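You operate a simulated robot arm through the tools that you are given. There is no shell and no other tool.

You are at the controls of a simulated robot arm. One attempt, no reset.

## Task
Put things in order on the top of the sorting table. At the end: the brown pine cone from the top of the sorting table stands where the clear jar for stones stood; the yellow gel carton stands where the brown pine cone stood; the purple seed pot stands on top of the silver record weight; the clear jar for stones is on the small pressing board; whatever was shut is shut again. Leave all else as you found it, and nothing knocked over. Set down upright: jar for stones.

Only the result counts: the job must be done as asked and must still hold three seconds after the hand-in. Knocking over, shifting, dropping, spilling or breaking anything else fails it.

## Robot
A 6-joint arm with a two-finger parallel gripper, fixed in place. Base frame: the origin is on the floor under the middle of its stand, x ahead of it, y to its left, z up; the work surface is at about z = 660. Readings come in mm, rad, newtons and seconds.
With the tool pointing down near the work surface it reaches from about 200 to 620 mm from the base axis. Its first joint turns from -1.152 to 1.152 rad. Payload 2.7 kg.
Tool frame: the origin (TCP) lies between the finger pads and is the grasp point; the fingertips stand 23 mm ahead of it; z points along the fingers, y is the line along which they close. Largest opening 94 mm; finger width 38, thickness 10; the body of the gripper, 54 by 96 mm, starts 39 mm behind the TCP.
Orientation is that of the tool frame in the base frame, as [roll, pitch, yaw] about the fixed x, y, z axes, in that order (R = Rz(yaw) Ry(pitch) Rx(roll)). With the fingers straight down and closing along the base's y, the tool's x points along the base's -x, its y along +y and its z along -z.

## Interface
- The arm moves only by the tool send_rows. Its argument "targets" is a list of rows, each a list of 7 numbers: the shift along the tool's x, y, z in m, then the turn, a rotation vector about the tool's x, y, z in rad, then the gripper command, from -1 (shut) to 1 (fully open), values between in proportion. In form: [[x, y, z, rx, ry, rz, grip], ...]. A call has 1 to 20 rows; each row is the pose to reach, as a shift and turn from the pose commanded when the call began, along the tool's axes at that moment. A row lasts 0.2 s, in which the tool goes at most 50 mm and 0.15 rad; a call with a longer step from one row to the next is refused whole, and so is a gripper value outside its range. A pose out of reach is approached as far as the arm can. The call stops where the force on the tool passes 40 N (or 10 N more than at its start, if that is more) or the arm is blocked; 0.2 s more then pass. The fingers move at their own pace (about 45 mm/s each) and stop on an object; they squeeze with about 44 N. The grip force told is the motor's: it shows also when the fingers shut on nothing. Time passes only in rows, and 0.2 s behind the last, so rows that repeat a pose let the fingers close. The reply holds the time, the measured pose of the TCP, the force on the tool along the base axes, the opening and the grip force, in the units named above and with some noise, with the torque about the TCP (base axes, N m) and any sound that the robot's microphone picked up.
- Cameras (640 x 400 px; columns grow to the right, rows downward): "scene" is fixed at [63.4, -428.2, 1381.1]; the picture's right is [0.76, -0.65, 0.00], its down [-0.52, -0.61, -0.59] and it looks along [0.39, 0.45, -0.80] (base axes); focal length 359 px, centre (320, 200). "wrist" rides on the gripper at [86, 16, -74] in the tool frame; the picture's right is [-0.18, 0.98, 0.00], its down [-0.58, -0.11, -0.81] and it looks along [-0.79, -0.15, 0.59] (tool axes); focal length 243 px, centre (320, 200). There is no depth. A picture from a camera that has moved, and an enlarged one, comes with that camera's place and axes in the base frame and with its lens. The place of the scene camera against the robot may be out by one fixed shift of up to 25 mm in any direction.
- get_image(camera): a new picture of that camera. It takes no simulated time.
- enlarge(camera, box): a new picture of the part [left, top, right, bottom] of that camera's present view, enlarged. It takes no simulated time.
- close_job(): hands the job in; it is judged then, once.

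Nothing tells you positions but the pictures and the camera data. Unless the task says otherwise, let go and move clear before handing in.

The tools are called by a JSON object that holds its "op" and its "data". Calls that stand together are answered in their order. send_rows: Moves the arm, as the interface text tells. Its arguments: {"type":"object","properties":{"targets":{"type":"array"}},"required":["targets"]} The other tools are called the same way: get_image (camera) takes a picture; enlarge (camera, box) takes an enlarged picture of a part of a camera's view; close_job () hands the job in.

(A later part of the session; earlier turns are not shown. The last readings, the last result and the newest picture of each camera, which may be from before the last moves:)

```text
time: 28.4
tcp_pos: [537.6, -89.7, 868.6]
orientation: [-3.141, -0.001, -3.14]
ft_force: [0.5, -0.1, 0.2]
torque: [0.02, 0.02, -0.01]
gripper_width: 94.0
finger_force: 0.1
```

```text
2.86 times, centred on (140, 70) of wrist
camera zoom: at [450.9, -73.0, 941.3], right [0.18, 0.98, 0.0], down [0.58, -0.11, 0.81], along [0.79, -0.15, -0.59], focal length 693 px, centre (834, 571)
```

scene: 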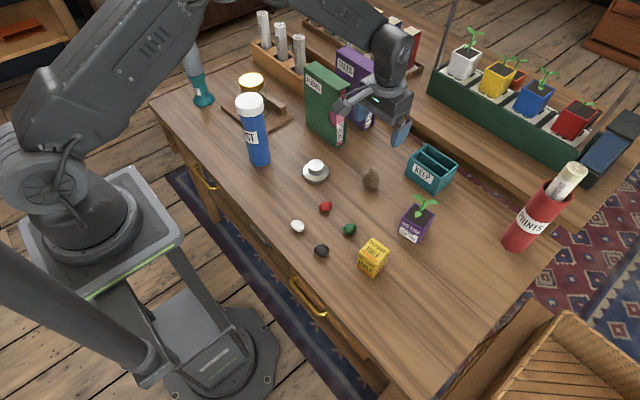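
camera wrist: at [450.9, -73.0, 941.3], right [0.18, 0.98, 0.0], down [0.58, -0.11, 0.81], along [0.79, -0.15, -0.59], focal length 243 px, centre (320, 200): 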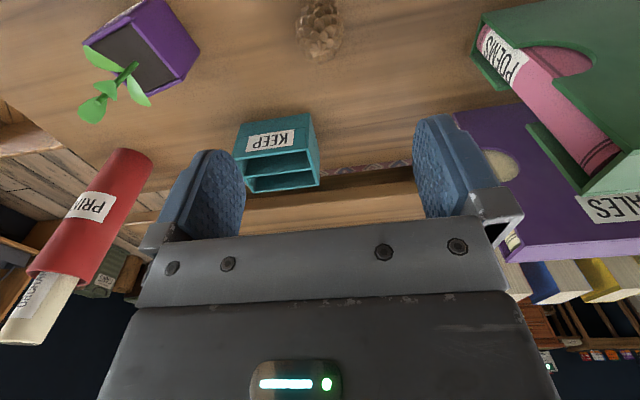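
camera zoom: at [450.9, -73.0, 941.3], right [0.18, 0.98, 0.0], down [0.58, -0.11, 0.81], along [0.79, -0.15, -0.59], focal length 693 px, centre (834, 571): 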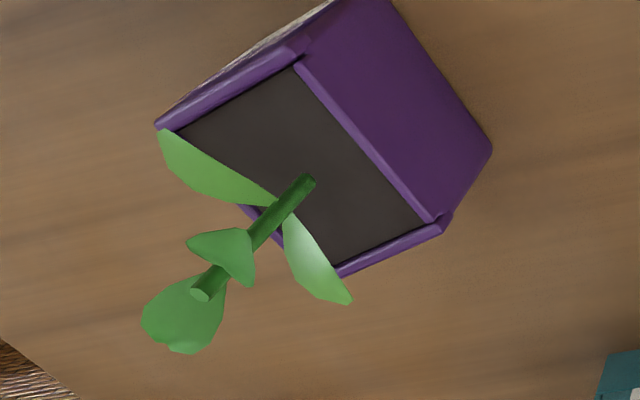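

The cone stands tip-up near (540, -90), about 46 mm wide and 62 mm tall. I'll descend over it with the fingers open to a mid-height grasp at about z 694.

{"op": "send_rows", "data": {"targets": [[-0.0025, 0, 0.035, 0, 0, 0, 1], [-0.0025, 0, 0.07, 0, 0, 0, 1], [-0.0025, 0, 0.1, 0, 0, 0, 1], [-0.0025, 0, 0.125, 0, 0, 0, 1], [-0.0025, 0, 0.145, 0, 0, 0, 1], [-0.0025, 0, 0.145, 0, 0, 0, 1]]}}

{"op": "get_image", "data": {"camera": "wrist"}}

{"op": "enlarge", "data": {"camera": "scene", "box": [320, 110, 460, 220]}}

```text
time: 29.8
tcp_pos: [539.2, -90.0, 723.0]
orientation: [-3.14, 0.0, -3.141]
ft_force: [1.1, 0.5, -0.3]
torque: [0.02, 0.0, -0.04]
gripper_width: 94.1
finger_force: 0.1
```

```text
taken
camera wrist: at [452.9, -73.4, 796.5], right [0.18, 0.98, 0.0], down [0.58, -0.11, 0.81], along [0.79, -0.15, -0.59], focal length 243 px, centre (320, 200)
```

wrist: 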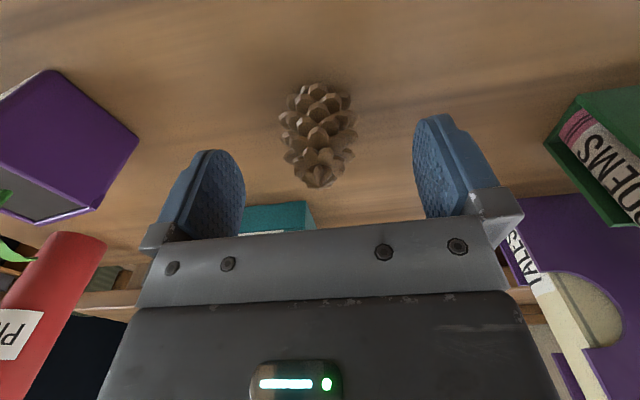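

```text
3.64 times, centred on (390, 165) of scene
camera zoom: at [63.4, -428.2, 1381.1], right [0.76, -0.65, 0.0], down [-0.52, -0.61, -0.59], along [0.39, 0.45, -0.8], focal length 1305 px, centre (66, 327)
```

zoom: 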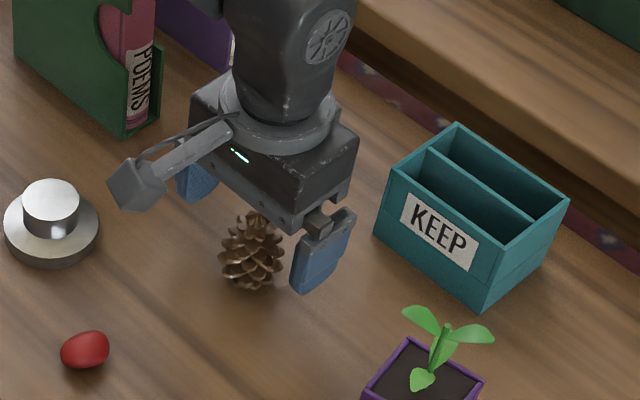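

The cone's tip is right at the TCP, so its top is about z 723 and it is well centred. I'll lower about 27 mm and close.

{"op": "send_rows", "data": {"targets": [[0, 0, 0.012, 0, 0, 0, 1], [0, 0, 0.022, 0, 0, 0, 1], [0, 0, 0.028, 0, 0, 0, 1], [0, 0, 0.028, 0, 0, 0, 0.3], [0, 0, 0.028, 0, 0, 0, 0.1], [0, 0, 0.028, 0, 0, 0, -0.1], [0, 0, 0.028, 0, 0, 0, -1], [0, 0, 0.028, 0, 0, 0, -1], [0, 0, 0.028, 0, 0, 0, -1]]}}

{"op": "get_image", "data": {"camera": "wrist"}}

{"op": "enlarge", "data": {"camera": "scene", "box": [320, 110, 460, 220]}}

```text
time: 31.8
tcp_pos: [538.6, -89.3, 695.1]
orientation: [3.14, 0.001, -3.141]
ft_force: [0.0, -0.4, 0.5]
torque: [0.03, -0.03, 0.03]
gripper_width: 46.2
finger_force: 44.1
```

```text
taken
camera wrist: at [452.6, -73.2, 768.6], right [0.18, 0.98, 0.0], down [0.58, -0.11, 0.81], along [0.79, -0.15, -0.59], focal length 243 px, centre (320, 200)
```

wrist: 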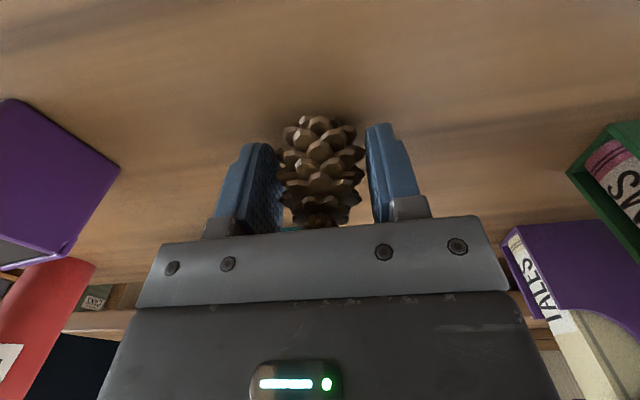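

```text
3.64 times, centred on (390, 165) of scene
camera zoom: at [63.4, -428.2, 1381.1], right [0.76, -0.65, 0.0], down [-0.52, -0.61, -0.59], along [0.39, 0.45, -0.8], focal length 1305 px, centre (66, 327)
```

zoom: 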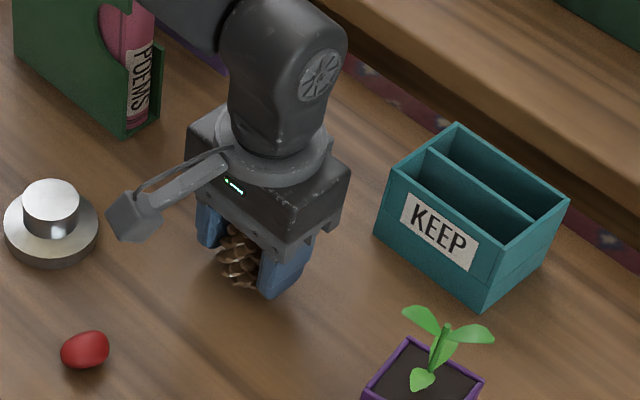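

The cone is held at 46.2 mm. I'll lift it a bit, check, and then carry it to (385, -369.5).

{"op": "send_rows", "data": {"targets": [[0, 0, -0.005, 0, 0, 0, -1], [0, 0, -0.015, 0, 0, 0, -1], [0, 0, -0.03, 0, 0, 0, -1], [0, 0, -0.03, 0, 0, 0, -1]]}}

{"op": "get_image", "data": {"camera": "wrist"}}

{"op": "enlarge", "data": {"camera": "scene", "box": [320, 110, 460, 220]}}

```text
time: 32.8
tcp_pos: [540.1, -89.0, 725.8]
orientation: [3.141, 0.002, 3.141]
ft_force: [0.5, -0.5, -0.4]
torque: [0.02, 0.02, 0.02]
gripper_width: 46.2
finger_force: 44.0
```

```text
taken
camera wrist: at [452.5, -73.0, 798.9], right [0.18, 0.98, 0.0], down [0.58, -0.11, 0.81], along [0.79, -0.15, -0.59], focal length 243 px, centre (320, 200)
```

wrist: 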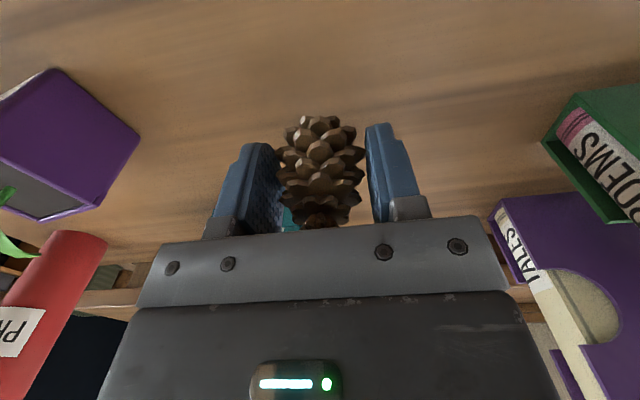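

```text
3.64 times, centred on (390, 165) of scene
camera zoom: at [63.4, -428.2, 1381.1], right [0.76, -0.65, 0.0], down [-0.52, -0.61, -0.59], along [0.39, 0.45, -0.8], focal length 1305 px, centre (66, 327)
```

zoom: 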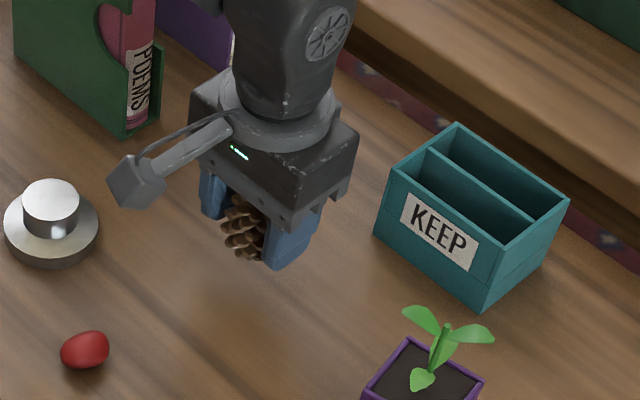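

Held well. Now up and across to the jar's old place, staying above the pot's plant and the carton.

{"op": "send_rows", "data": {"targets": [[0, 0, -0.04, 0, 0, 0, -1], [0, 0, -0.08, 0, 0, 0, -1], [0.01, 0, -0.12, 0, 0, 0, -1], [0.02, -0.01, -0.15, 0, 0, 0, -1], [0.04, -0.045, -0.15, 0, 0, 0, -1], [0.06, -0.085, -0.15, 0, 0, 0, -1], [0.08, -0.125, -0.15, 0, 0, 0, -1], [0.1, -0.165, -0.15, 0, 0, 0, -1], [0.12, -0.205, -0.15, 0, 0, 0, -1], [0.14, -0.24, -0.15, 0, 0, 0, -1], [0.1545, -0.28, -0.15, 0, 0, 0, -1], [0.1545, -0.28, -0.12, 0, 0, 0, -1], [0.1545, -0.28, -0.08, 0, 0, 0, -1], [0.1545, -0.28, -0.04, 0, 0, 0, -1], [0.1545, -0.28, -0.01, 0, 0, 0, -1], [0.1545, -0.28, -0.01, 0, 0, 0, -1]]}}

{"op": "get_image", "data": {"camera": "wrist"}}

{"op": "get_image", "data": {"camera": "scene"}}

```text
time: 36.2
tcp_pos: [384.6, -368.7, 736.0]
orientation: [-3.142, 0.0, 3.141]
ft_force: [0.0, 0.2, 0.2]
torque: [0.04, 0.03, -0.02]
gripper_width: 45.7
finger_force: 43.8
```

```text
taken
camera wrist: at [298.2, -353.2, 809.0], right [0.18, 0.98, 0.0], down [0.58, -0.11, 0.81], along [0.79, -0.15, -0.59], focal length 243 px, centre (320, 200)
```

wrist: 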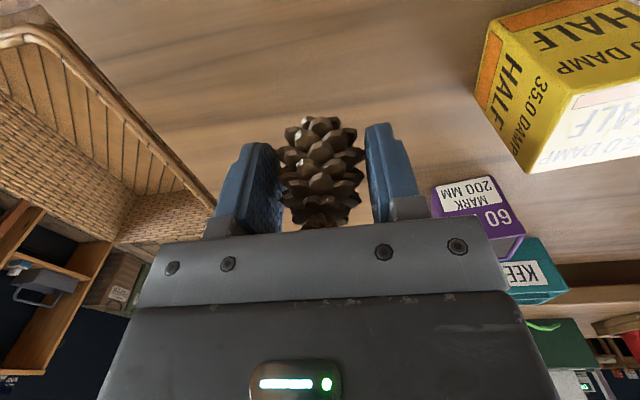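

```text
taken
```

scene: 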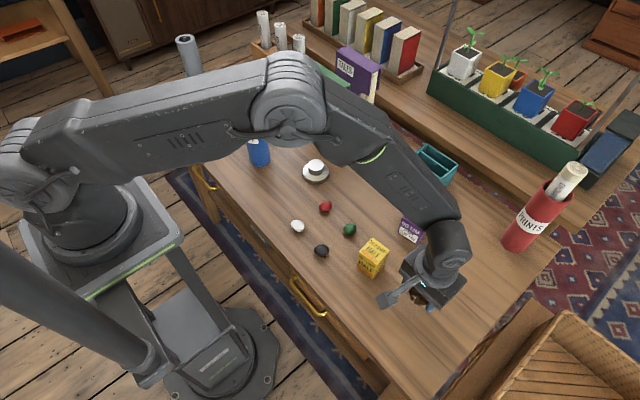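

Over the jar's old spot now. I'll lower to about 4 mm above the table, then by millimetres.

{"op": "send_rows", "data": {"targets": [[0, 0, 0.012, 0, 0, 0, -1], [0, 0, 0.024, 0, 0, 0, -1], [0, 0, 0.032, 0, 0, 0, -1], [0, 0, 0.036, 0, 0, 0, -1], [0, 0, 0.037, 0, 0, 0, -1], [0, 0, 0.038, 0, 0, 0, -1]]}}

```text
time: 37.6
tcp_pos: [384.8, -368.7, 697.9]
orientation: [3.141, 0.0, -3.141]
ft_force: [0.3, 0.2, -0.5]
torque: [0.01, 0.02, -0.01]
gripper_width: 45.5
finger_force: 43.8
```

{"op": "send_rows", "data": {"targets": [[0, 0, 0.001, 0, 0, 0, -1], [0, 0, 0.002, 0, 0, 0, -1]]}}

```text
time: 38.2
tcp_pos: [384.2, -368.8, 696.7]
orientation: [-3.142, -0.001, 3.14]
ft_force: [0.6, 0.0, -0.6]
torque: [-0.03, -0.01, 0.0]
gripper_width: 45.6
finger_force: 44.2
```

{"op": "send_rows", "data": {"targets": [[0, 0, 0.001, 0, 0, 0, -1]]}}

```text
time: 38.6
tcp_pos: [384.4, -370.3, 695.7]
orientation: [-3.14, 0.001, 3.142]
ft_force: [-1.3, 1.4, 4.9]
torque: [0.02, 0.07, 0.04]
gripper_width: 45.5
finger_force: 43.9
```

Light contact with the table (about 5 N). Opening slowly to release the cone.

{"op": "send_rows", "data": {"targets": [[0, 0, 0, 0, 0, 0, 0.0], [0, 0, 0, 0, 0, 0, 0.05], [0, 0, 0, 0, 0, 0, 0.2], [0, 0, 0, 0, 0, 0, 0.5], [0, 0, 0, 0, 0, 0, 0.8], [0, 0, 0, 0, 0, 0, 0.8], [0, 0, 0, 0, 0, 0, 0.8]]}}

{"op": "get_image", "data": {"camera": "wrist"}}

{"op": "enlarge", "data": {"camera": "scene", "box": [360, 220, 500, 330]}}

```text
time: 40.2
tcp_pos: [386.1, -369.3, 695.5]
orientation: [-3.14, 0.001, 3.14]
ft_force: [0.2, -0.1, 0.0]
torque: [0.0, 0.0, 0.0]
gripper_width: 84.3
finger_force: 0.0
```

```text
taken
camera wrist: at [298.3, -353.0, 768.0], right [0.18, 0.98, 0.0], down [0.58, -0.11, 0.81], along [0.79, -0.15, -0.59], focal length 243 px, centre (320, 200)
```

wrist: 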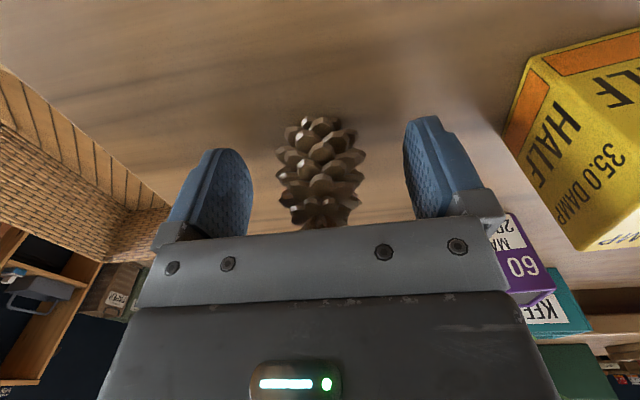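

```text
3.64 times, centred on (430, 275) of scene
camera zoom: at [63.4, -428.2, 1381.1], right [0.76, -0.65, 0.0], down [-0.52, -0.61, -0.59], along [0.39, 0.45, -0.8], focal length 1305 px, centre (-80, -73)
```

zoom: 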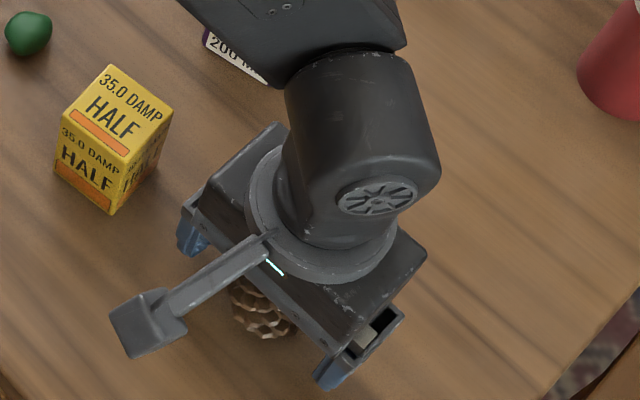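

The cone stands free. I'll rise straight up, then move over the carton.

{"op": "send_rows", "data": {"targets": [[0, 0, -0.015, 0, 0, 0, 0.8], [0, 0, -0.035, 0, 0, 0, 0.8], [0, 0, -0.07, 0, 0, 0, 1], [0, 0, -0.11, 0, 0, 0, 1], [0, 0, -0.15, 0, 0, 0, 1], [0, 0, -0.17, 0, 0, 0, 1], [0.002, 0.04, -0.17, 0, 0, 0, 1], [0.004, 0.08, -0.17, 0, 0, 0, 1], [0.007, 0.119, -0.17, 0, 0, 0, 1], [0.007, 0.119, -0.17, 0, 0, 0, 1]]}}

{"op": "get_image", "data": {"camera": "wrist"}}

{"op": "get_image", "data": {"camera": "scene"}}

```text
time: 42.4
tcp_pos: [377.7, -248.6, 865.0]
orientation: [3.141, 0.001, -3.141]
ft_force: [0.6, -1.5, 0.0]
torque: [0.0, -0.01, 0.01]
gripper_width: 93.8
finger_force: 0.2
```

```text
taken
camera wrist: at [291.5, -233.2, 938.2], right [0.18, 0.98, 0.0], down [0.58, -0.11, 0.81], along [0.79, -0.15, -0.59], focal length 243 px, centre (320, 200)
```

wrist: 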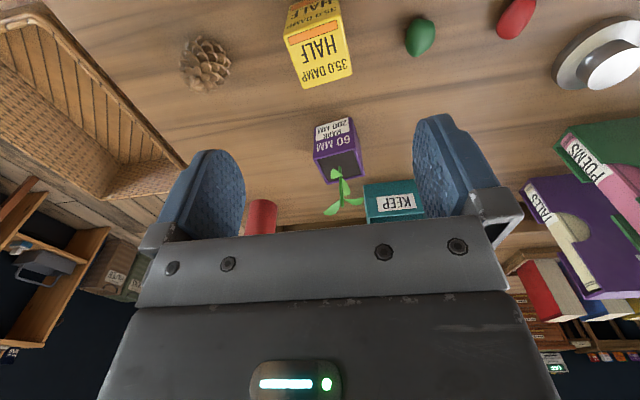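

```text
taken
```

scene: 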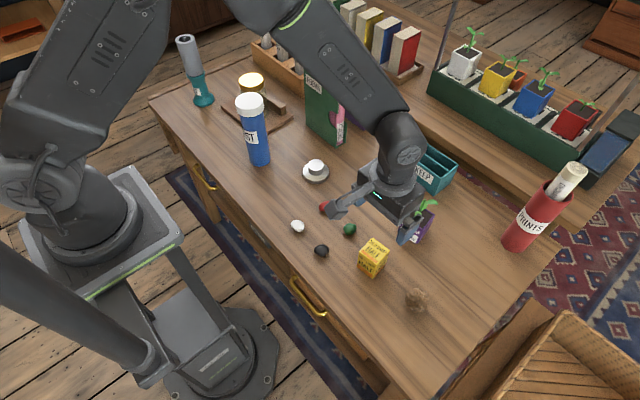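

{"op": "enlarge", "data": {"camera": "wrist", "box": [260, 0, 440, 110]}}

{"op": "enlarge", "data": {"camera": "scene", "box": [350, 220, 450, 330]}}

{"op": "enlarge", "data": {"camera": "wrist", "box": [280, 90, 440, 230]}}

```text
3.56 times, centred on (350, 55) of wrist
camera zoom: at [291.5, -233.2, 938.2], right [0.18, 0.98, 0.0], down [0.58, -0.11, 0.81], along [0.79, -0.15, -0.59], focal length 863 px, centre (213, 716)
```

zoom: 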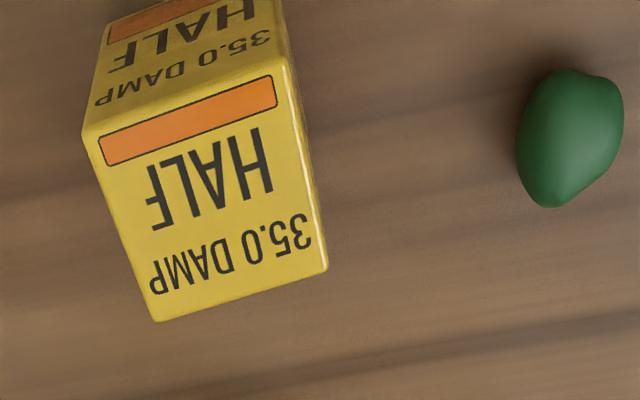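

```text
3.64 times, centred on (400, 275) of scene
camera zoom: at [63.4, -428.2, 1381.1], right [0.76, -0.65, 0.0], down [-0.52, -0.61, -0.59], along [0.39, 0.45, -0.8], focal length 1305 px, centre (29, -73)
```

zoom: 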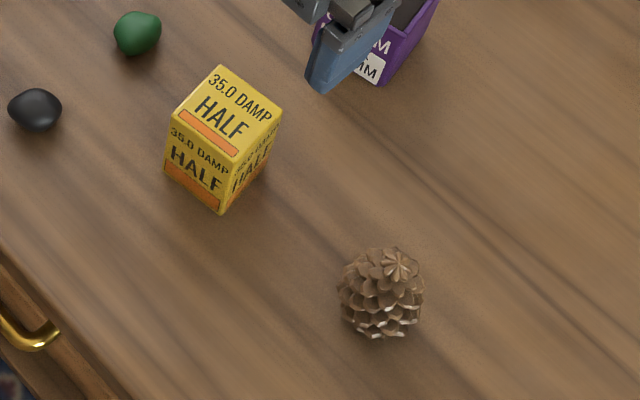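

```text
2.86 times, centred on (360, 160) of wrist
camera zoom: at [291.5, -233.2, 938.2], right [0.18, 0.98, 0.0], down [0.58, -0.11, 0.81], along [0.79, -0.15, -0.59], focal length 693 px, centre (206, 314)
```

zoom: 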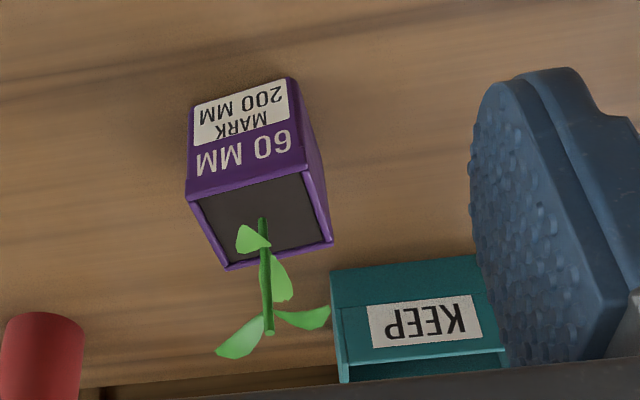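

The cone is upright on the jar's old spot. The carton is centred near (379.5, -250), turned about 6° counter-clockwise, so I'll turn the tool to match and go down with a partly open gripper.

{"op": "send_rows", "data": {"targets": [[-0.001, -0.001, 0.01, 0, 0, -0.05, 0.7], [-0.0015, -0.001, 0.04, 0, 0, -0.105, 0.7], [-0.0015, -0.001, 0.08, 0, 0, -0.105, 0.7], [-0.0015, -0.001, 0.11, 0, 0, -0.105, 0.7], [-0.0015, -0.001, 0.11, 0, 0, -0.105, 0.7]]}}

{"op": "get_image", "data": {"camera": "wrist"}}

{"op": "enlarge", "data": {"camera": "scene", "box": [320, 200, 450, 310]}}

```text
time: 43.6
tcp_pos: [379.7, -249.7, 754.9]
orientation: [3.141, -0.001, -3.038]
ft_force: [-0.3, -0.1, -0.5]
torque: [-0.02, 0.01, 0.03]
gripper_width: 79.9
finger_force: 0.0
```

```text
taken
camera wrist: at [291.9, -243.0, 827.1], right [0.08, 1.0, 0.0], down [0.59, -0.05, 0.81], along [0.8, -0.06, -0.59], focal length 243 px, centre (320, 200)
```

wrist: 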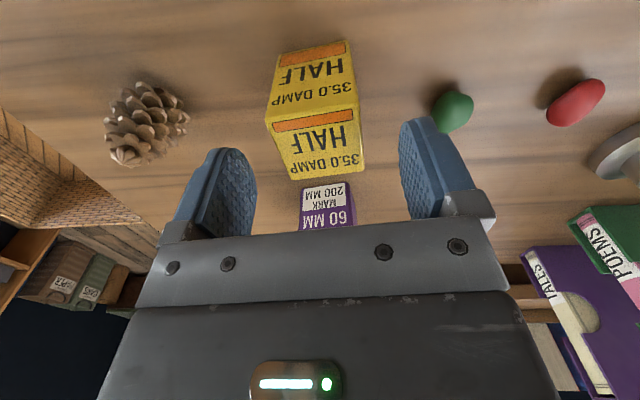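

```text
3.64 times, centred on (385, 255) of scene
camera zoom: at [63.4, -428.2, 1381.1], right [0.76, -0.65, 0.0], down [-0.52, -0.61, -0.59], along [0.39, 0.45, -0.8], focal length 1305 px, centre (84, 0)
```

zoom: 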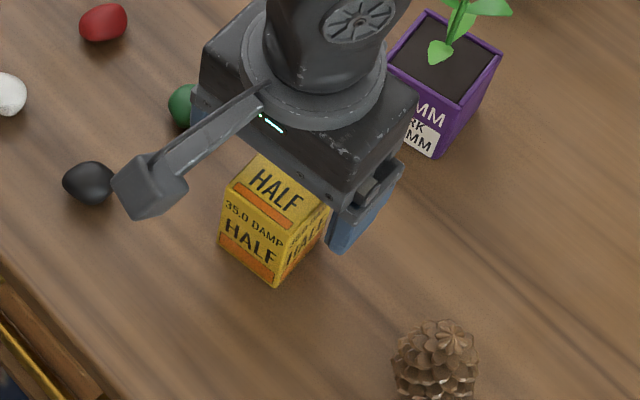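

The carton is centred and now squared with the fingers. I'll lower to about z 705 and close.

{"op": "send_rows", "data": {"targets": [[0, 0, 0.02, 0, 0, 0, 0.7], [0, 0, 0.035, 0, 0, 0, 0.7], [0, 0, 0.05, 0, 0, 0, 0.7], [0, 0, 0.05, 0, 0, 0, 0.7], [0, 0, 0.05, 0, 0, 0, 0.3], [0, 0, 0.05, 0, 0, 0, 0.1], [0, 0, 0.05, 0, 0, 0, -0.1], [0, 0, 0.05, 0, 0, 0, -1], [0, 0, 0.05, 0, 0, 0, -1], [0, 0, 0.05, 0, 0, 0, -1]]}}

{"op": "get_image", "data": {"camera": "wrist"}}

{"op": "enlarge", "data": {"camera": "scene", "box": [320, 200, 450, 310]}}

```text
time: 45.8
tcp_pos: [378.9, -250.3, 704.8]
orientation: [-3.141, 0.001, -3.037]
ft_force: [0.8, 0.1, 0.1]
torque: [0.02, 0.02, 0.02]
gripper_width: 45.3
finger_force: 44.3
```

```text
taken
camera wrist: at [291.8, -243.7, 778.0], right [0.08, 1.0, 0.0], down [0.59, -0.05, 0.81], along [0.8, -0.06, -0.59], focal length 243 px, centre (320, 200)
```

wrist: 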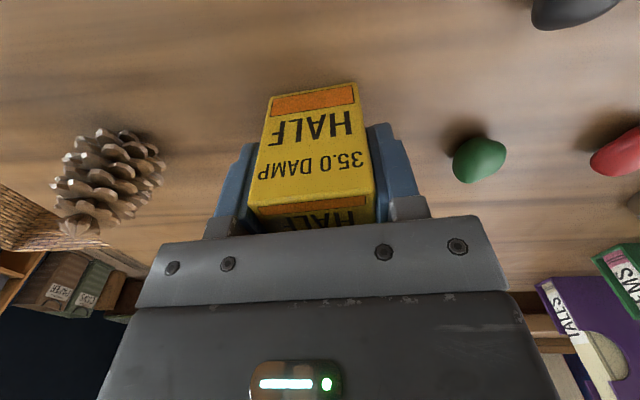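

```text
3.64 times, centred on (385, 255) of scene
camera zoom: at [63.4, -428.2, 1381.1], right [0.76, -0.65, 0.0], down [-0.52, -0.61, -0.59], along [0.39, 0.45, -0.8], focal length 1305 px, centre (84, 0)
```

zoom: 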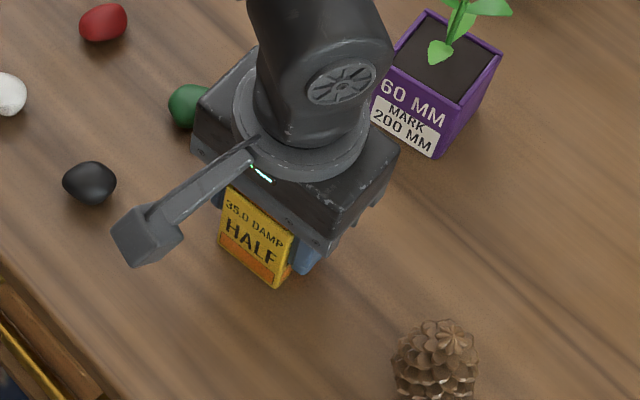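

Carton gripped at 45.3 mm. I'll lift it slightly and check.

{"op": "send_rows", "data": {"targets": [[0, 0, -0.005, 0, 0, 0, -1], [0, 0, -0.015, 0, 0, 0, -1], [0, 0, -0.03, 0, 0, 0, -1], [0, 0, -0.03, 0, 0, 0, -1]]}}

{"op": "get_image", "data": {"camera": "wrist"}}

{"op": "enlarge", "data": {"camera": "scene", "box": [320, 200, 450, 310]}}

```text
time: 46.8
tcp_pos: [379.5, -249.1, 735.6]
orientation: [-3.141, -0.001, -3.037]
ft_force: [0.6, 0.5, -1.8]
torque: [-0.02, 0.01, -0.02]
gripper_width: 45.7
finger_force: 43.7
```

```text
taken
camera wrist: at [291.6, -243.7, 807.8], right [0.08, 1.0, 0.0], down [0.59, -0.05, 0.81], along [0.8, -0.06, -0.59], focal length 243 px, centre (320, 200)
```

wrist: 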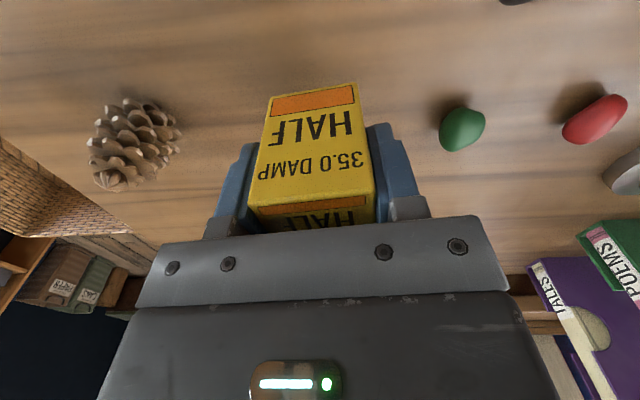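

```text
3.64 times, centred on (385, 255) of scene
camera zoom: at [63.4, -428.2, 1381.1], right [0.76, -0.65, 0.0], down [-0.52, -0.61, -0.59], along [0.39, 0.45, -0.8], focal length 1305 px, centre (84, 0)
```

zoom: 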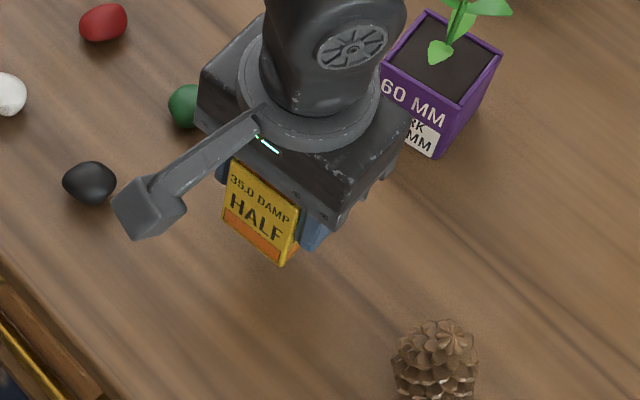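

The carton is secure. I'll lift it high and square the tool back to its original heading.

{"op": "send_rows", "data": {"targets": [[0, 0, -0.03, 0, 0, 0, -1], [0, 0, -0.06, 0, 0, 0.03, -1], [0, 0, -0.09, 0, 0, 0.06, -1], [0, 0, -0.12, 0, 0, 0.09, -1], [0, 0, -0.13, 0, 0, 0.105, -1], [0, 0, -0.13, 0, 0, 0.105, -1]]}}

```text
time: 48.2
tcp_pos: [378.1, -252.0, 865.8]
orientation: [3.142, -0.001, -3.142]
ft_force: [-0.5, -0.4, -1.2]
torque: [-0.02, 0.02, 0.0]
gripper_width: 45.7
finger_force: 44.2
```

Squared up. Now over to the cone's old place at about (540, -90), then down to a small gap.

{"op": "send_rows", "data": {"targets": [[-0.02, 0.02, 0, 0, 0, 0, -1], [-0.045, 0.045, 0, 0, 0, 0, -1], [-0.07, 0.07, 0, 0, 0, 0, -1], [-0.095, 0.095, 0, 0, 0, 0, -1], [-0.12, 0.12, 0, 0, 0, 0, -1], [-0.145, 0.145, 0, 0, 0, 0, -1], [-0.1605, 0.1605, 0, 0, 0, 0, -1], [-0.1605, 0.1605, 0.03, 0, 0, 0, -1], [-0.1605, 0.1605, 0.06, 0, 0, 0, -1], [-0.1605, 0.1605, 0.09, 0, 0, 0, -1], [-0.1605, 0.1605, 0.12, 0, 0, 0, -1], [-0.1605, 0.1605, 0.14, 0, 0, 0, -1], [-0.1605, 0.1605, 0.14, 0, 0, 0, -1]]}}

{"op": "get_image", "data": {"camera": "wrist"}}

{"op": "get_image", "data": {"camera": "scene"}}

```text
time: 51.0
tcp_pos: [540.0, -90.6, 723.0]
orientation: [-3.141, -0.001, -3.141]
ft_force: [0.3, 0.4, -1.0]
torque: [0.02, 0.0, 0.02]
gripper_width: 45.7
finger_force: 44.3
```

```text
taken
camera wrist: at [453.8, -74.6, 797.5], right [0.18, 0.98, 0.0], down [0.58, -0.11, 0.81], along [0.79, -0.15, -0.59], focal length 243 px, centre (320, 200)
```

wrist: 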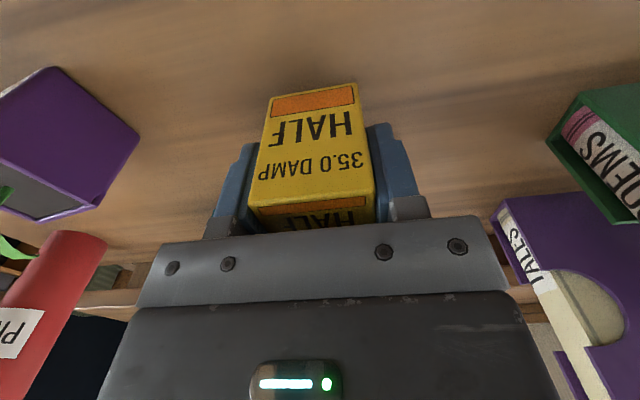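

```text
taken
```

scene: 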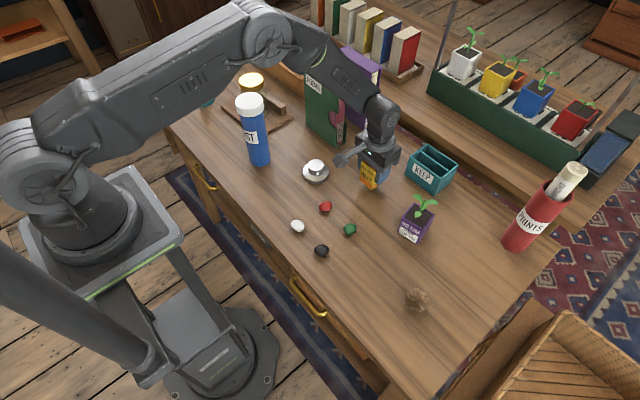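

The carton is over the cone's old spot with about 20 mm to go. I'll lower it gently.

{"op": "send_rows", "data": {"targets": [[0, 0, 0.008, 0, 0, 0, -1], [0, 0, 0.013, 0, 0, 0, -1], [0, 0, 0.016, 0, 0, 0, -1], [0, 0, 0.017, 0, 0, 0, -1]]}}

```text
time: 52.0
tcp_pos: [541.0, -90.8, 709.1]
orientation: [-3.141, 0.001, 3.141]
ft_force: [-0.2, -0.1, -1.5]
torque: [0.03, -0.02, 0.01]
gripper_width: 45.7
finger_force: 43.8
```

{"op": "send_rows", "data": {"targets": [[0, 0, 0.001, 0, 0, 0, -1], [0, 0, 0.002, 0, 0, 0, -1]]}}

```text
time: 52.6
tcp_pos: [540.0, -89.9, 705.6]
orientation: [-3.14, -0.001, -3.141]
ft_force: [-0.5, 0.3, -1.2]
torque: [0.0, -0.03, -0.01]
gripper_width: 45.5
finger_force: 43.6
```

{"op": "send_rows", "data": {"targets": [[0, 0, 0.001, 0, 0, 0, -1]]}}

```text
time: 53.0
tcp_pos: [541.2, -90.6, 706.0]
orientation: [3.141, -0.001, -3.14]
ft_force: [-0.5, -0.7, -0.5]
torque: [0.02, 0.01, -0.01]
gripper_width: 45.6
finger_force: 44.6
```

{"op": "send_rows", "data": {"targets": [[0, 0, 0.001, 0, 0, 0, -1]]}}

```text
time: 53.4
tcp_pos: [541.2, -90.1, 704.5]
orientation: [-3.141, 0.0, -3.141]
ft_force: [-4.2, 0.7, 9.6]
torque: [0.09, 0.22, 0.0]
gripper_width: 45.8
finger_force: 44.6
```

The carton touches the table (about 10 N). Opening slowly.

{"op": "send_rows", "data": {"targets": [[0, 0, -0.0005, 0, 0, 0, -1], [0, 0, -0.0005, 0, 0, 0, 0.0], [0, 0, -0.0005, 0, 0, 0, 0.08], [0, 0, -0.0005, 0, 0, 0, 0.2], [0, 0, -0.0005, 0, 0, 0, 0.5], [0, 0, -0.0005, 0, 0, 0, 0.7], [0, 0, -0.0005, 0, 0, 0, 0.7], [0, 0, -0.0005, 0, 0, 0, 0.7]]}}

{"op": "get_image", "data": {"camera": "wrist"}}

{"op": "enlarge", "data": {"camera": "scene", "box": [320, 110, 460, 220]}}

```text
time: 55.2
tcp_pos: [538.2, -91.2, 704.5]
orientation: [3.141, -0.001, -3.142]
ft_force: [-0.1, -0.5, 0.0]
torque: [0.01, 0.01, 0.01]
gripper_width: 79.7
finger_force: 0.1
```

```text
taken
camera wrist: at [453.5, -74.7, 777.3], right [0.18, 0.98, 0.0], down [0.58, -0.11, 0.81], along [0.79, -0.15, -0.59], focal length 243 px, centre (320, 200)
```

wrist: 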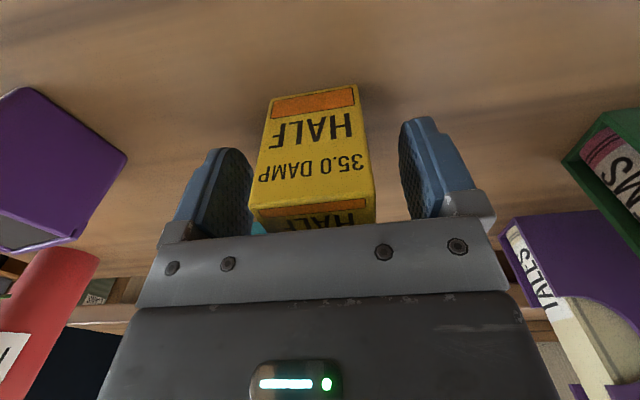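

```text
3.64 times, centred on (390, 165) of scene
camera zoom: at [63.4, -428.2, 1381.1], right [0.76, -0.65, 0.0], down [-0.52, -0.61, -0.59], along [0.39, 0.45, -0.8], focal length 1305 px, centre (66, 327)
```

zoom: 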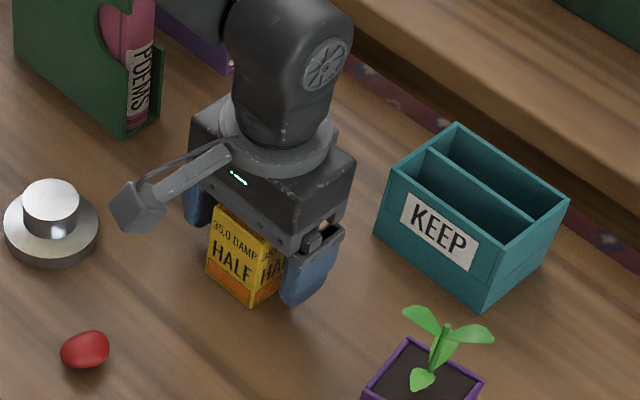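

The carton stands on the cone's old spot. The seedling reaches about z 786, taller than the palm clearance of a straight-down grasp, so I'll plan a tilted grasp for the pot. First I'll rise and take a precise look at the silver weight.

{"op": "send_rows", "data": {"targets": [[0, 0, -0.015, 0, 0, 0, 0.7], [0, 0, -0.035, 0, 0, 0, 0.7], [0, 0, -0.07, 0, 0, 0, 1], [0, 0, -0.11, 0, 0, 0, 1], [0, 0, -0.15, 0, 0, 0, 1], [0, 0, -0.19, 0, 0, 0, 1], [0.025, 0.03, -0.195, 0, 0, 0, 1], [0.05, 0.06, -0.195, 0, 0, 0, 1], [0.075, 0.09, -0.195, 0, 0, 0, 1], [0.1, 0.12, -0.195, 0, 0, 0, 1], [0.1, 0.12, -0.195, 0, 0, 0, 1]]}}

{"op": "get_image", "data": {"camera": "wrist"}}

{"op": "get_image", "data": {"camera": "scene"}}

```text
time: 57.6
tcp_pos: [439.6, 30.0, 899.8]
orientation: [3.14, 0.0, 3.141]
ft_force: [0.2, 0.7, 0.2]
torque: [-0.01, 0.0, -0.02]
gripper_width: 94.0
finger_force: 0.0
```

```text
taken
camera wrist: at [352.9, 46.1, 972.7], right [0.18, 0.98, 0.0], down [0.58, -0.11, 0.81], along [0.79, -0.15, -0.59], focal length 243 px, centre (320, 200)
```

wrist: 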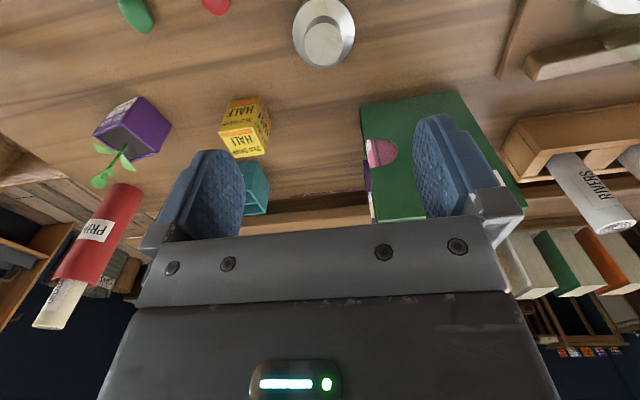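

```text
taken
```

scene: 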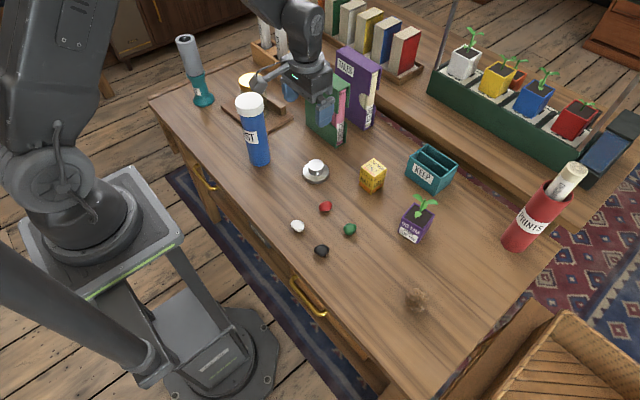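

{"op": "enlarge", "data": {"camera": "wrist", "box": [260, 0, 400, 85]}}

{"op": "enlarge", "data": {"camera": "scene", "box": [380, 180, 460, 255]}}

{"op": "enlarge", "data": {"camera": "scene", "box": [290, 145, 350, 195]}}

{"op": "enlarge", "data": {"camera": "wrist", "box": [70, 80, 200, 200]}}

```text
4.57 times, centred on (330, 42) of wrist
camera zoom: at [352.9, 46.1, 972.7], right [0.18, 0.98, 0.0], down [0.58, -0.11, 0.81], along [0.79, -0.15, -0.59], focal length 1109 px, centre (274, 920)
```

zoom: 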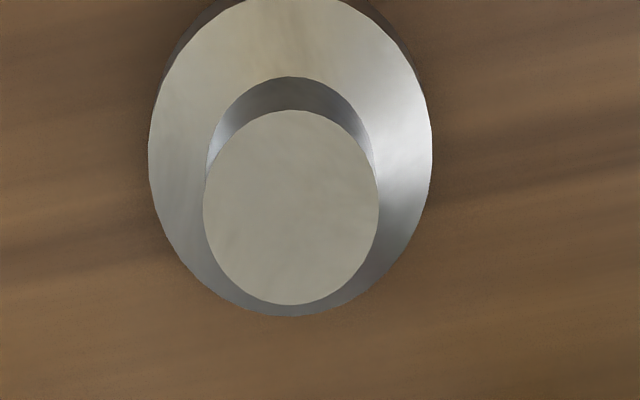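

```text
5.33 times, centred on (420, 218) of scene
camera zoom: at [63.4, -428.2, 1381.1], right [0.76, -0.65, 0.0], down [-0.52, -0.61, -0.59], along [0.39, 0.45, -0.8], focal length 1914 px, centre (-213, 107)
```

zoom: 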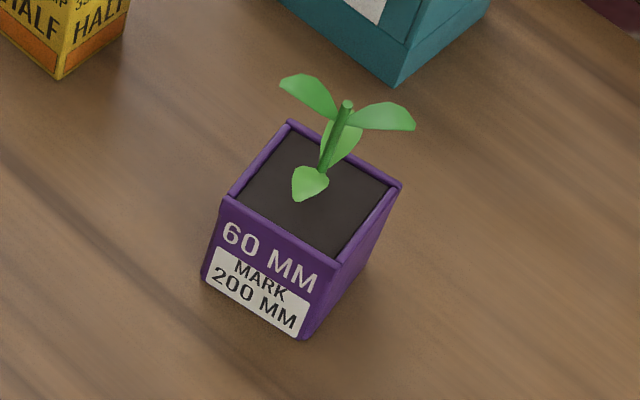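

```text
8.00 times, centred on (320, 170) of scene
camera zoom: at [63.4, -428.2, 1381.1], right [0.76, -0.65, 0.0], down [-0.52, -0.61, -0.59], along [0.39, 0.45, -0.8], focal length 2871 px, centre (320, 440)
```

zoom: 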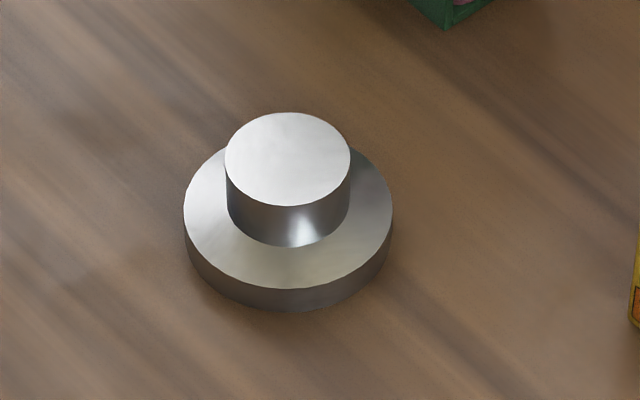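

```text
3.33 times, centred on (135, 140) of wrist
camera zoom: at [352.9, 46.1, 972.7], right [0.18, 0.98, 0.0], down [0.58, -0.11, 0.81], along [0.79, -0.15, -0.59], focal length 809 px, centre (937, 400)
```

zoom: 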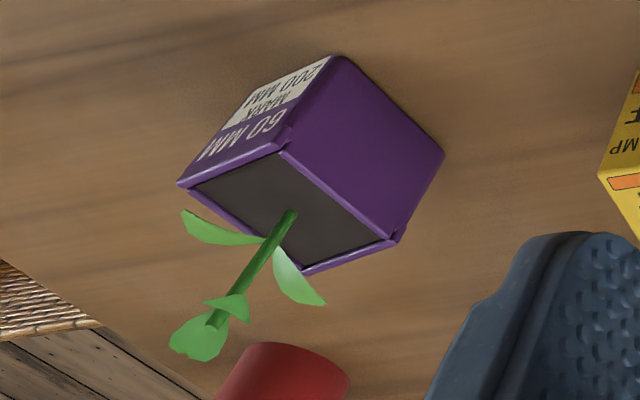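

The weight is centred at about (457.5, 30), with a 40 mm knob whose top is at about z 694. Now I'll go in front of the pot at height to fix its position and heading.

{"op": "send_rows", "data": {"targets": [[0, -0.04, 0, 0, 0, 0, 1], [0, -0.08, 0, 0, 0, 0, 1], [0, -0.12, 0, 0, 0, 0, 1], [0, -0.16, 0, 0, 0, 0, 1], [0, -0.2, 0, 0, 0, 0, 1], [0, -0.24, 0, 0, 0, 0, 1], [0, -0.281, 0, 0, 0, 0, 1], [0, -0.281, 0, 0, 0, 0, 1]]}}

{"op": "get_image", "data": {"camera": "wrist"}}

{"op": "enlarge", "data": {"camera": "wrist", "box": [260, 20, 400, 140]}}

```text
time: 59.4
tcp_pos: [439.0, -251.5, 899.9]
orientation: [-3.141, -0.002, -3.142]
ft_force: [-0.1, -0.5, -0.4]
torque: [0.01, 0.01, -0.01]
gripper_width: 93.9
finger_force: 0.1
```

```text
taken
camera wrist: at [353.5, -235.8, 972.3], right [0.18, 0.98, 0.0], down [0.58, -0.11, 0.81], along [0.79, -0.15, -0.59], focal length 243 px, centre (320, 200)
```

wrist: 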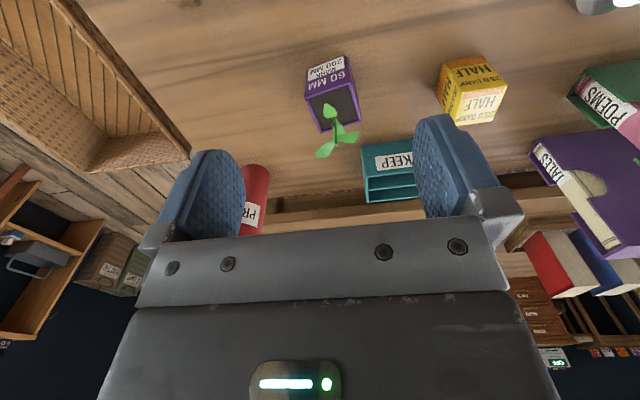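

```text
3.33 times, centred on (330, 80) of wrist
camera zoom: at [353.5, -235.8, 972.3], right [0.18, 0.98, 0.0], down [0.58, -0.11, 0.81], along [0.79, -0.15, -0.59], focal length 809 px, centre (287, 600)
```

zoom: 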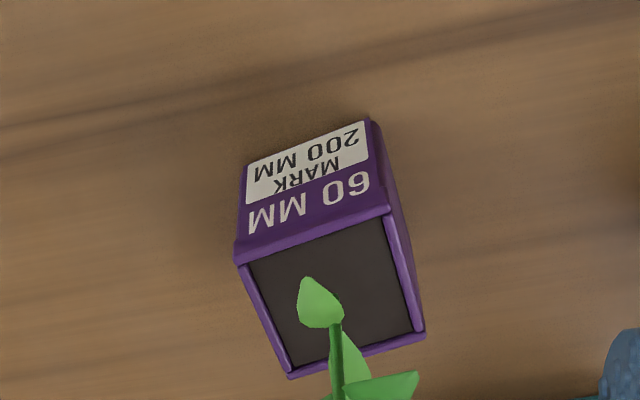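

The pot is centred near (516, -251), turned about 8.6°, with a low leaf reaching about 24 mm toward the robot at z≈749. I'll come from the robot's side with the tool tilted about 43°, gripping the pot's walls with the palm behind the plant. First I'll position and turn to the pot's heading.

{"op": "send_rows", "data": {"targets": [[0.015, -0.008, 0.02, 0, 0, -0.075, 1], [0.029, -0.016, 0.04, 0, 0, -0.15, 1], [0.029, -0.016, 0.05, 0, 0, -0.15, 1], [0.029, -0.016, 0.05, 0, 0, -0.15, 1]]}}

```text
time: 60.4
tcp_pos: [410.6, -268.5, 848.6]
orientation: [3.142, 0.001, -2.992]
ft_force: [0.1, -0.1, 0.0]
torque: [-0.04, -0.02, 0.02]
gripper_width: 94.1
finger_force: 0.1
```

The tool now points along the pot's heading. I'll tilt it forward in place, high above the table.

{"op": "send_rows", "data": {"targets": [[0, 0, 0, 0, -0.125, 0, 1], [0, 0, 0, 0, -0.25, 0, 1], [0, 0, 0, 0, -0.375, 0, 1], [0, 0, 0, 0, -0.5, 0, 1], [0, 0, 0, 0, -0.625, 0, 1], [0, 0, 0, 0, -0.75, 0, 1], [0, 0, 0, 0, -0.75, 0, 1], [0, 0, 0, 0, -0.75, 0, 1]]}}

{"op": "get_image", "data": {"camera": "wrist"}}

{"op": "get_image", "data": {"camera": "scene"}}

```text
time: 62.2
tcp_pos: [410.6, -267.6, 848.8]
orientation: [-3.141, 0.75, -2.991]
ft_force: [1.3, -0.5, 0.6]
torque: [0.0, -0.01, -0.02]
gripper_width: 93.7
finger_force: 0.2
```

```text
taken
camera wrist: at [295.4, -268.8, 843.5], right [-0.01, 0.99, 0.13], down [-0.11, -0.13, 0.99], along [0.99, 0.0, 0.11], focal length 243 px, centre (320, 200)
```

wrist: 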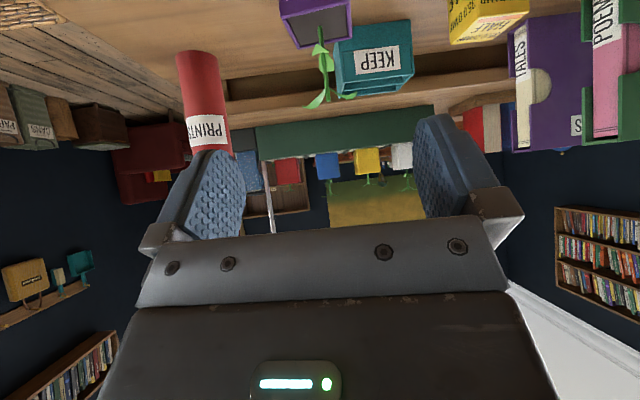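

```text
taken
```

scene: 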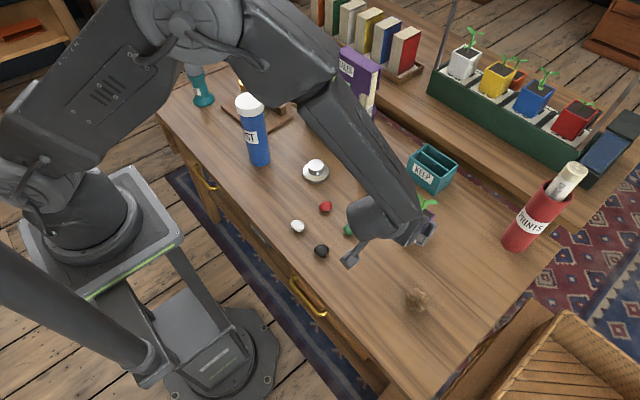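

The tilt is reached. From here the wrist camera gives a nearly level view of the plant, so I'll enlarge it.

{"op": "enlarge", "data": {"camera": "wrist", "box": [250, 0, 400, 120]}}

{"op": "enlarge", "data": {"camera": "scene", "box": [330, 170, 470, 280]}}

```text
3.33 times, centred on (325, 60) of wrist
camera zoom: at [295.4, -268.8, 843.5], right [-0.01, 0.99, 0.13], down [-0.11, -0.13, 0.99], along [0.99, 0.0, 0.11], focal length 809 px, centre (303, 667)
```

zoom: 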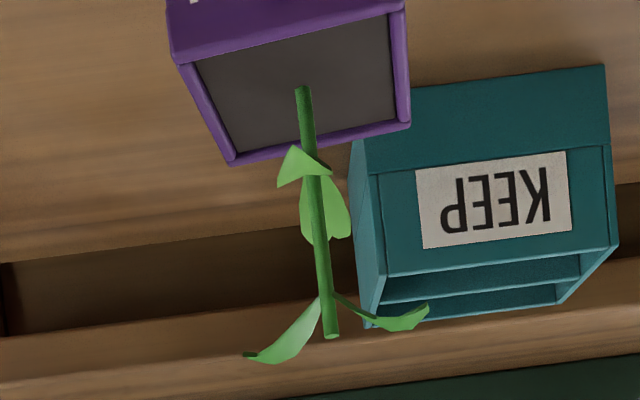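

```text
3.64 times, centred on (400, 225) of scene
camera zoom: at [63.4, -428.2, 1381.1], right [0.76, -0.65, 0.0], down [-0.52, -0.61, -0.59], along [0.39, 0.45, -0.8], focal length 1305 px, centre (29, 109)
```

zoom: 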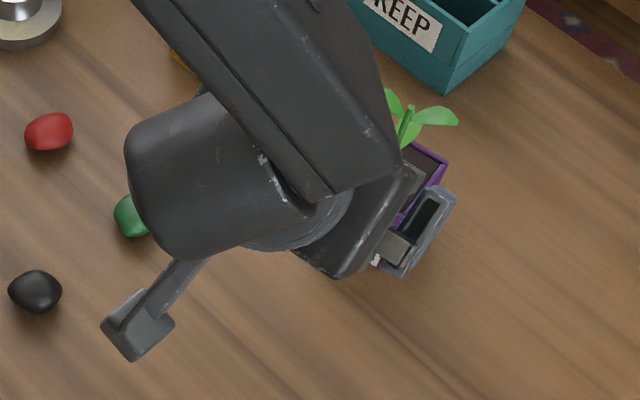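

The leaves lie within about ±25 mm of the stem, and the palm path stays behind the low leaf. I'll drop to the approach line and advance along the tool axis, stopping short for a check.

{"op": "send_rows", "data": {"targets": [[0.021, 0.0005, 0.021, 0, 0, 0, 1], [0.0415, 0.0005, 0.042, 0, 0, 0, 1], [0.0415, 0.0005, 0.07, 0, 0, 0, 1], [0.0415, 0.0005, 0.095, 0, 0, 0, 1], [0.0415, 0.0005, 0.115, 0, 0, 0, 1], [0.0415, 0.0005, 0.115, 0, 0, 0, 1]]}}

{"op": "get_image", "data": {"camera": "wrist"}}

{"op": "enlarge", "data": {"camera": "scene", "box": [330, 170, 470, 280]}}

```text
time: 63.6
tcp_pos: [457.8, -261.2, 736.5]
orientation: [-3.14, 0.75, -2.992]
ft_force: [0.0, 0.4, -0.1]
torque: [0.01, -0.01, 0.0]
gripper_width: 94.1
finger_force: 0.1
```

```text
taken
camera wrist: at [342.9, -261.2, 730.6], right [-0.01, 0.99, 0.12], down [-0.11, -0.13, 0.99], along [0.99, 0.0, 0.11], focal length 243 px, centre (320, 200)
```

wrist: 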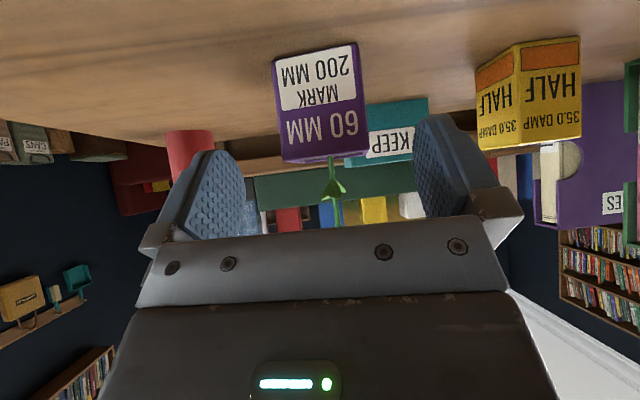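

```text
3.64 times, centred on (400, 225) of scene
camera zoom: at [63.4, -428.2, 1381.1], right [0.76, -0.65, 0.0], down [-0.52, -0.61, -0.59], along [0.39, 0.45, -0.8], focal length 1305 px, centre (29, 109)
```

zoom: 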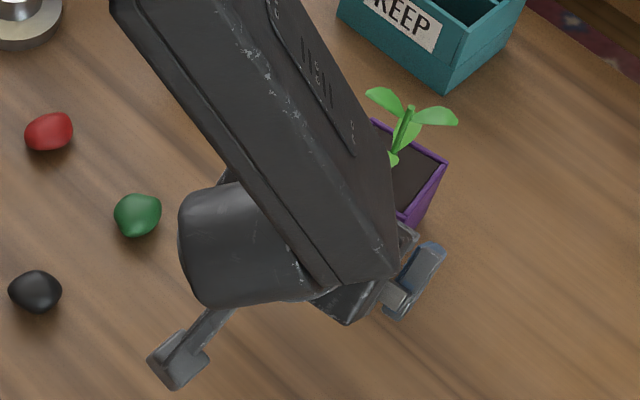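

Pot is centred between the fingers and everything is clear. I'll keep advancing along the tool axis.

{"op": "send_rows", "data": {"targets": [[0, 0, 0.015, 0, 0, 0, 1], [0, 0, 0.028, 0, 0, 0, 1], [0, 0, 0.038, 0, 0, 0, 1], [0, 0, 0.038, 0, 0, 0, 1]]}}

{"op": "get_image", "data": {"camera": "wrist"}}

{"op": "enlarge", "data": {"camera": "scene", "box": [330, 170, 470, 280]}}

```text
time: 64.6
tcp_pos: [483.5, -255.5, 708.1]
orientation: [-3.14, 0.748, -2.993]
ft_force: [0.3, -0.7, 0.8]
torque: [0.0, 0.02, 0.0]
gripper_width: 94.1
finger_force: 0.1
```

```text
taken
camera wrist: at [368.7, -257.0, 703.0], right [-0.01, 0.99, 0.13], down [-0.11, -0.13, 0.99], along [0.99, 0.0, 0.11], focal length 243 px, centre (320, 200)
```

wrist: 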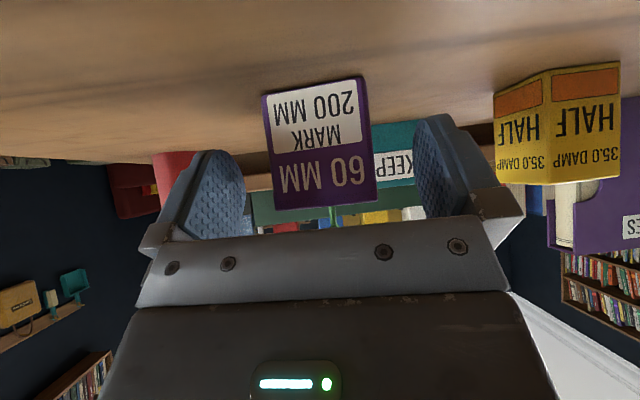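

```text
3.64 times, centred on (400, 225) of scene
camera zoom: at [63.4, -428.2, 1381.1], right [0.76, -0.65, 0.0], down [-0.52, -0.61, -0.59], along [0.39, 0.45, -0.8], focal length 1305 px, centre (29, 109)
```

zoom: 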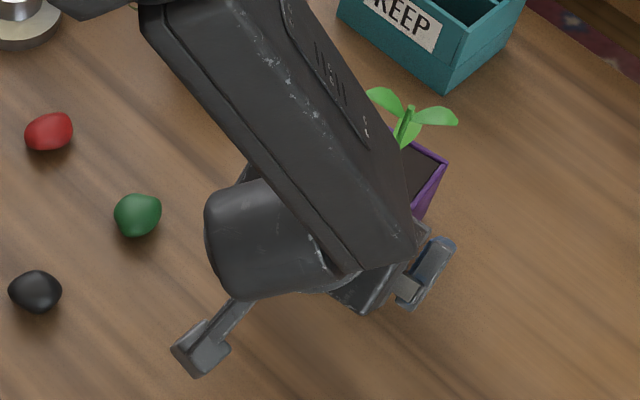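

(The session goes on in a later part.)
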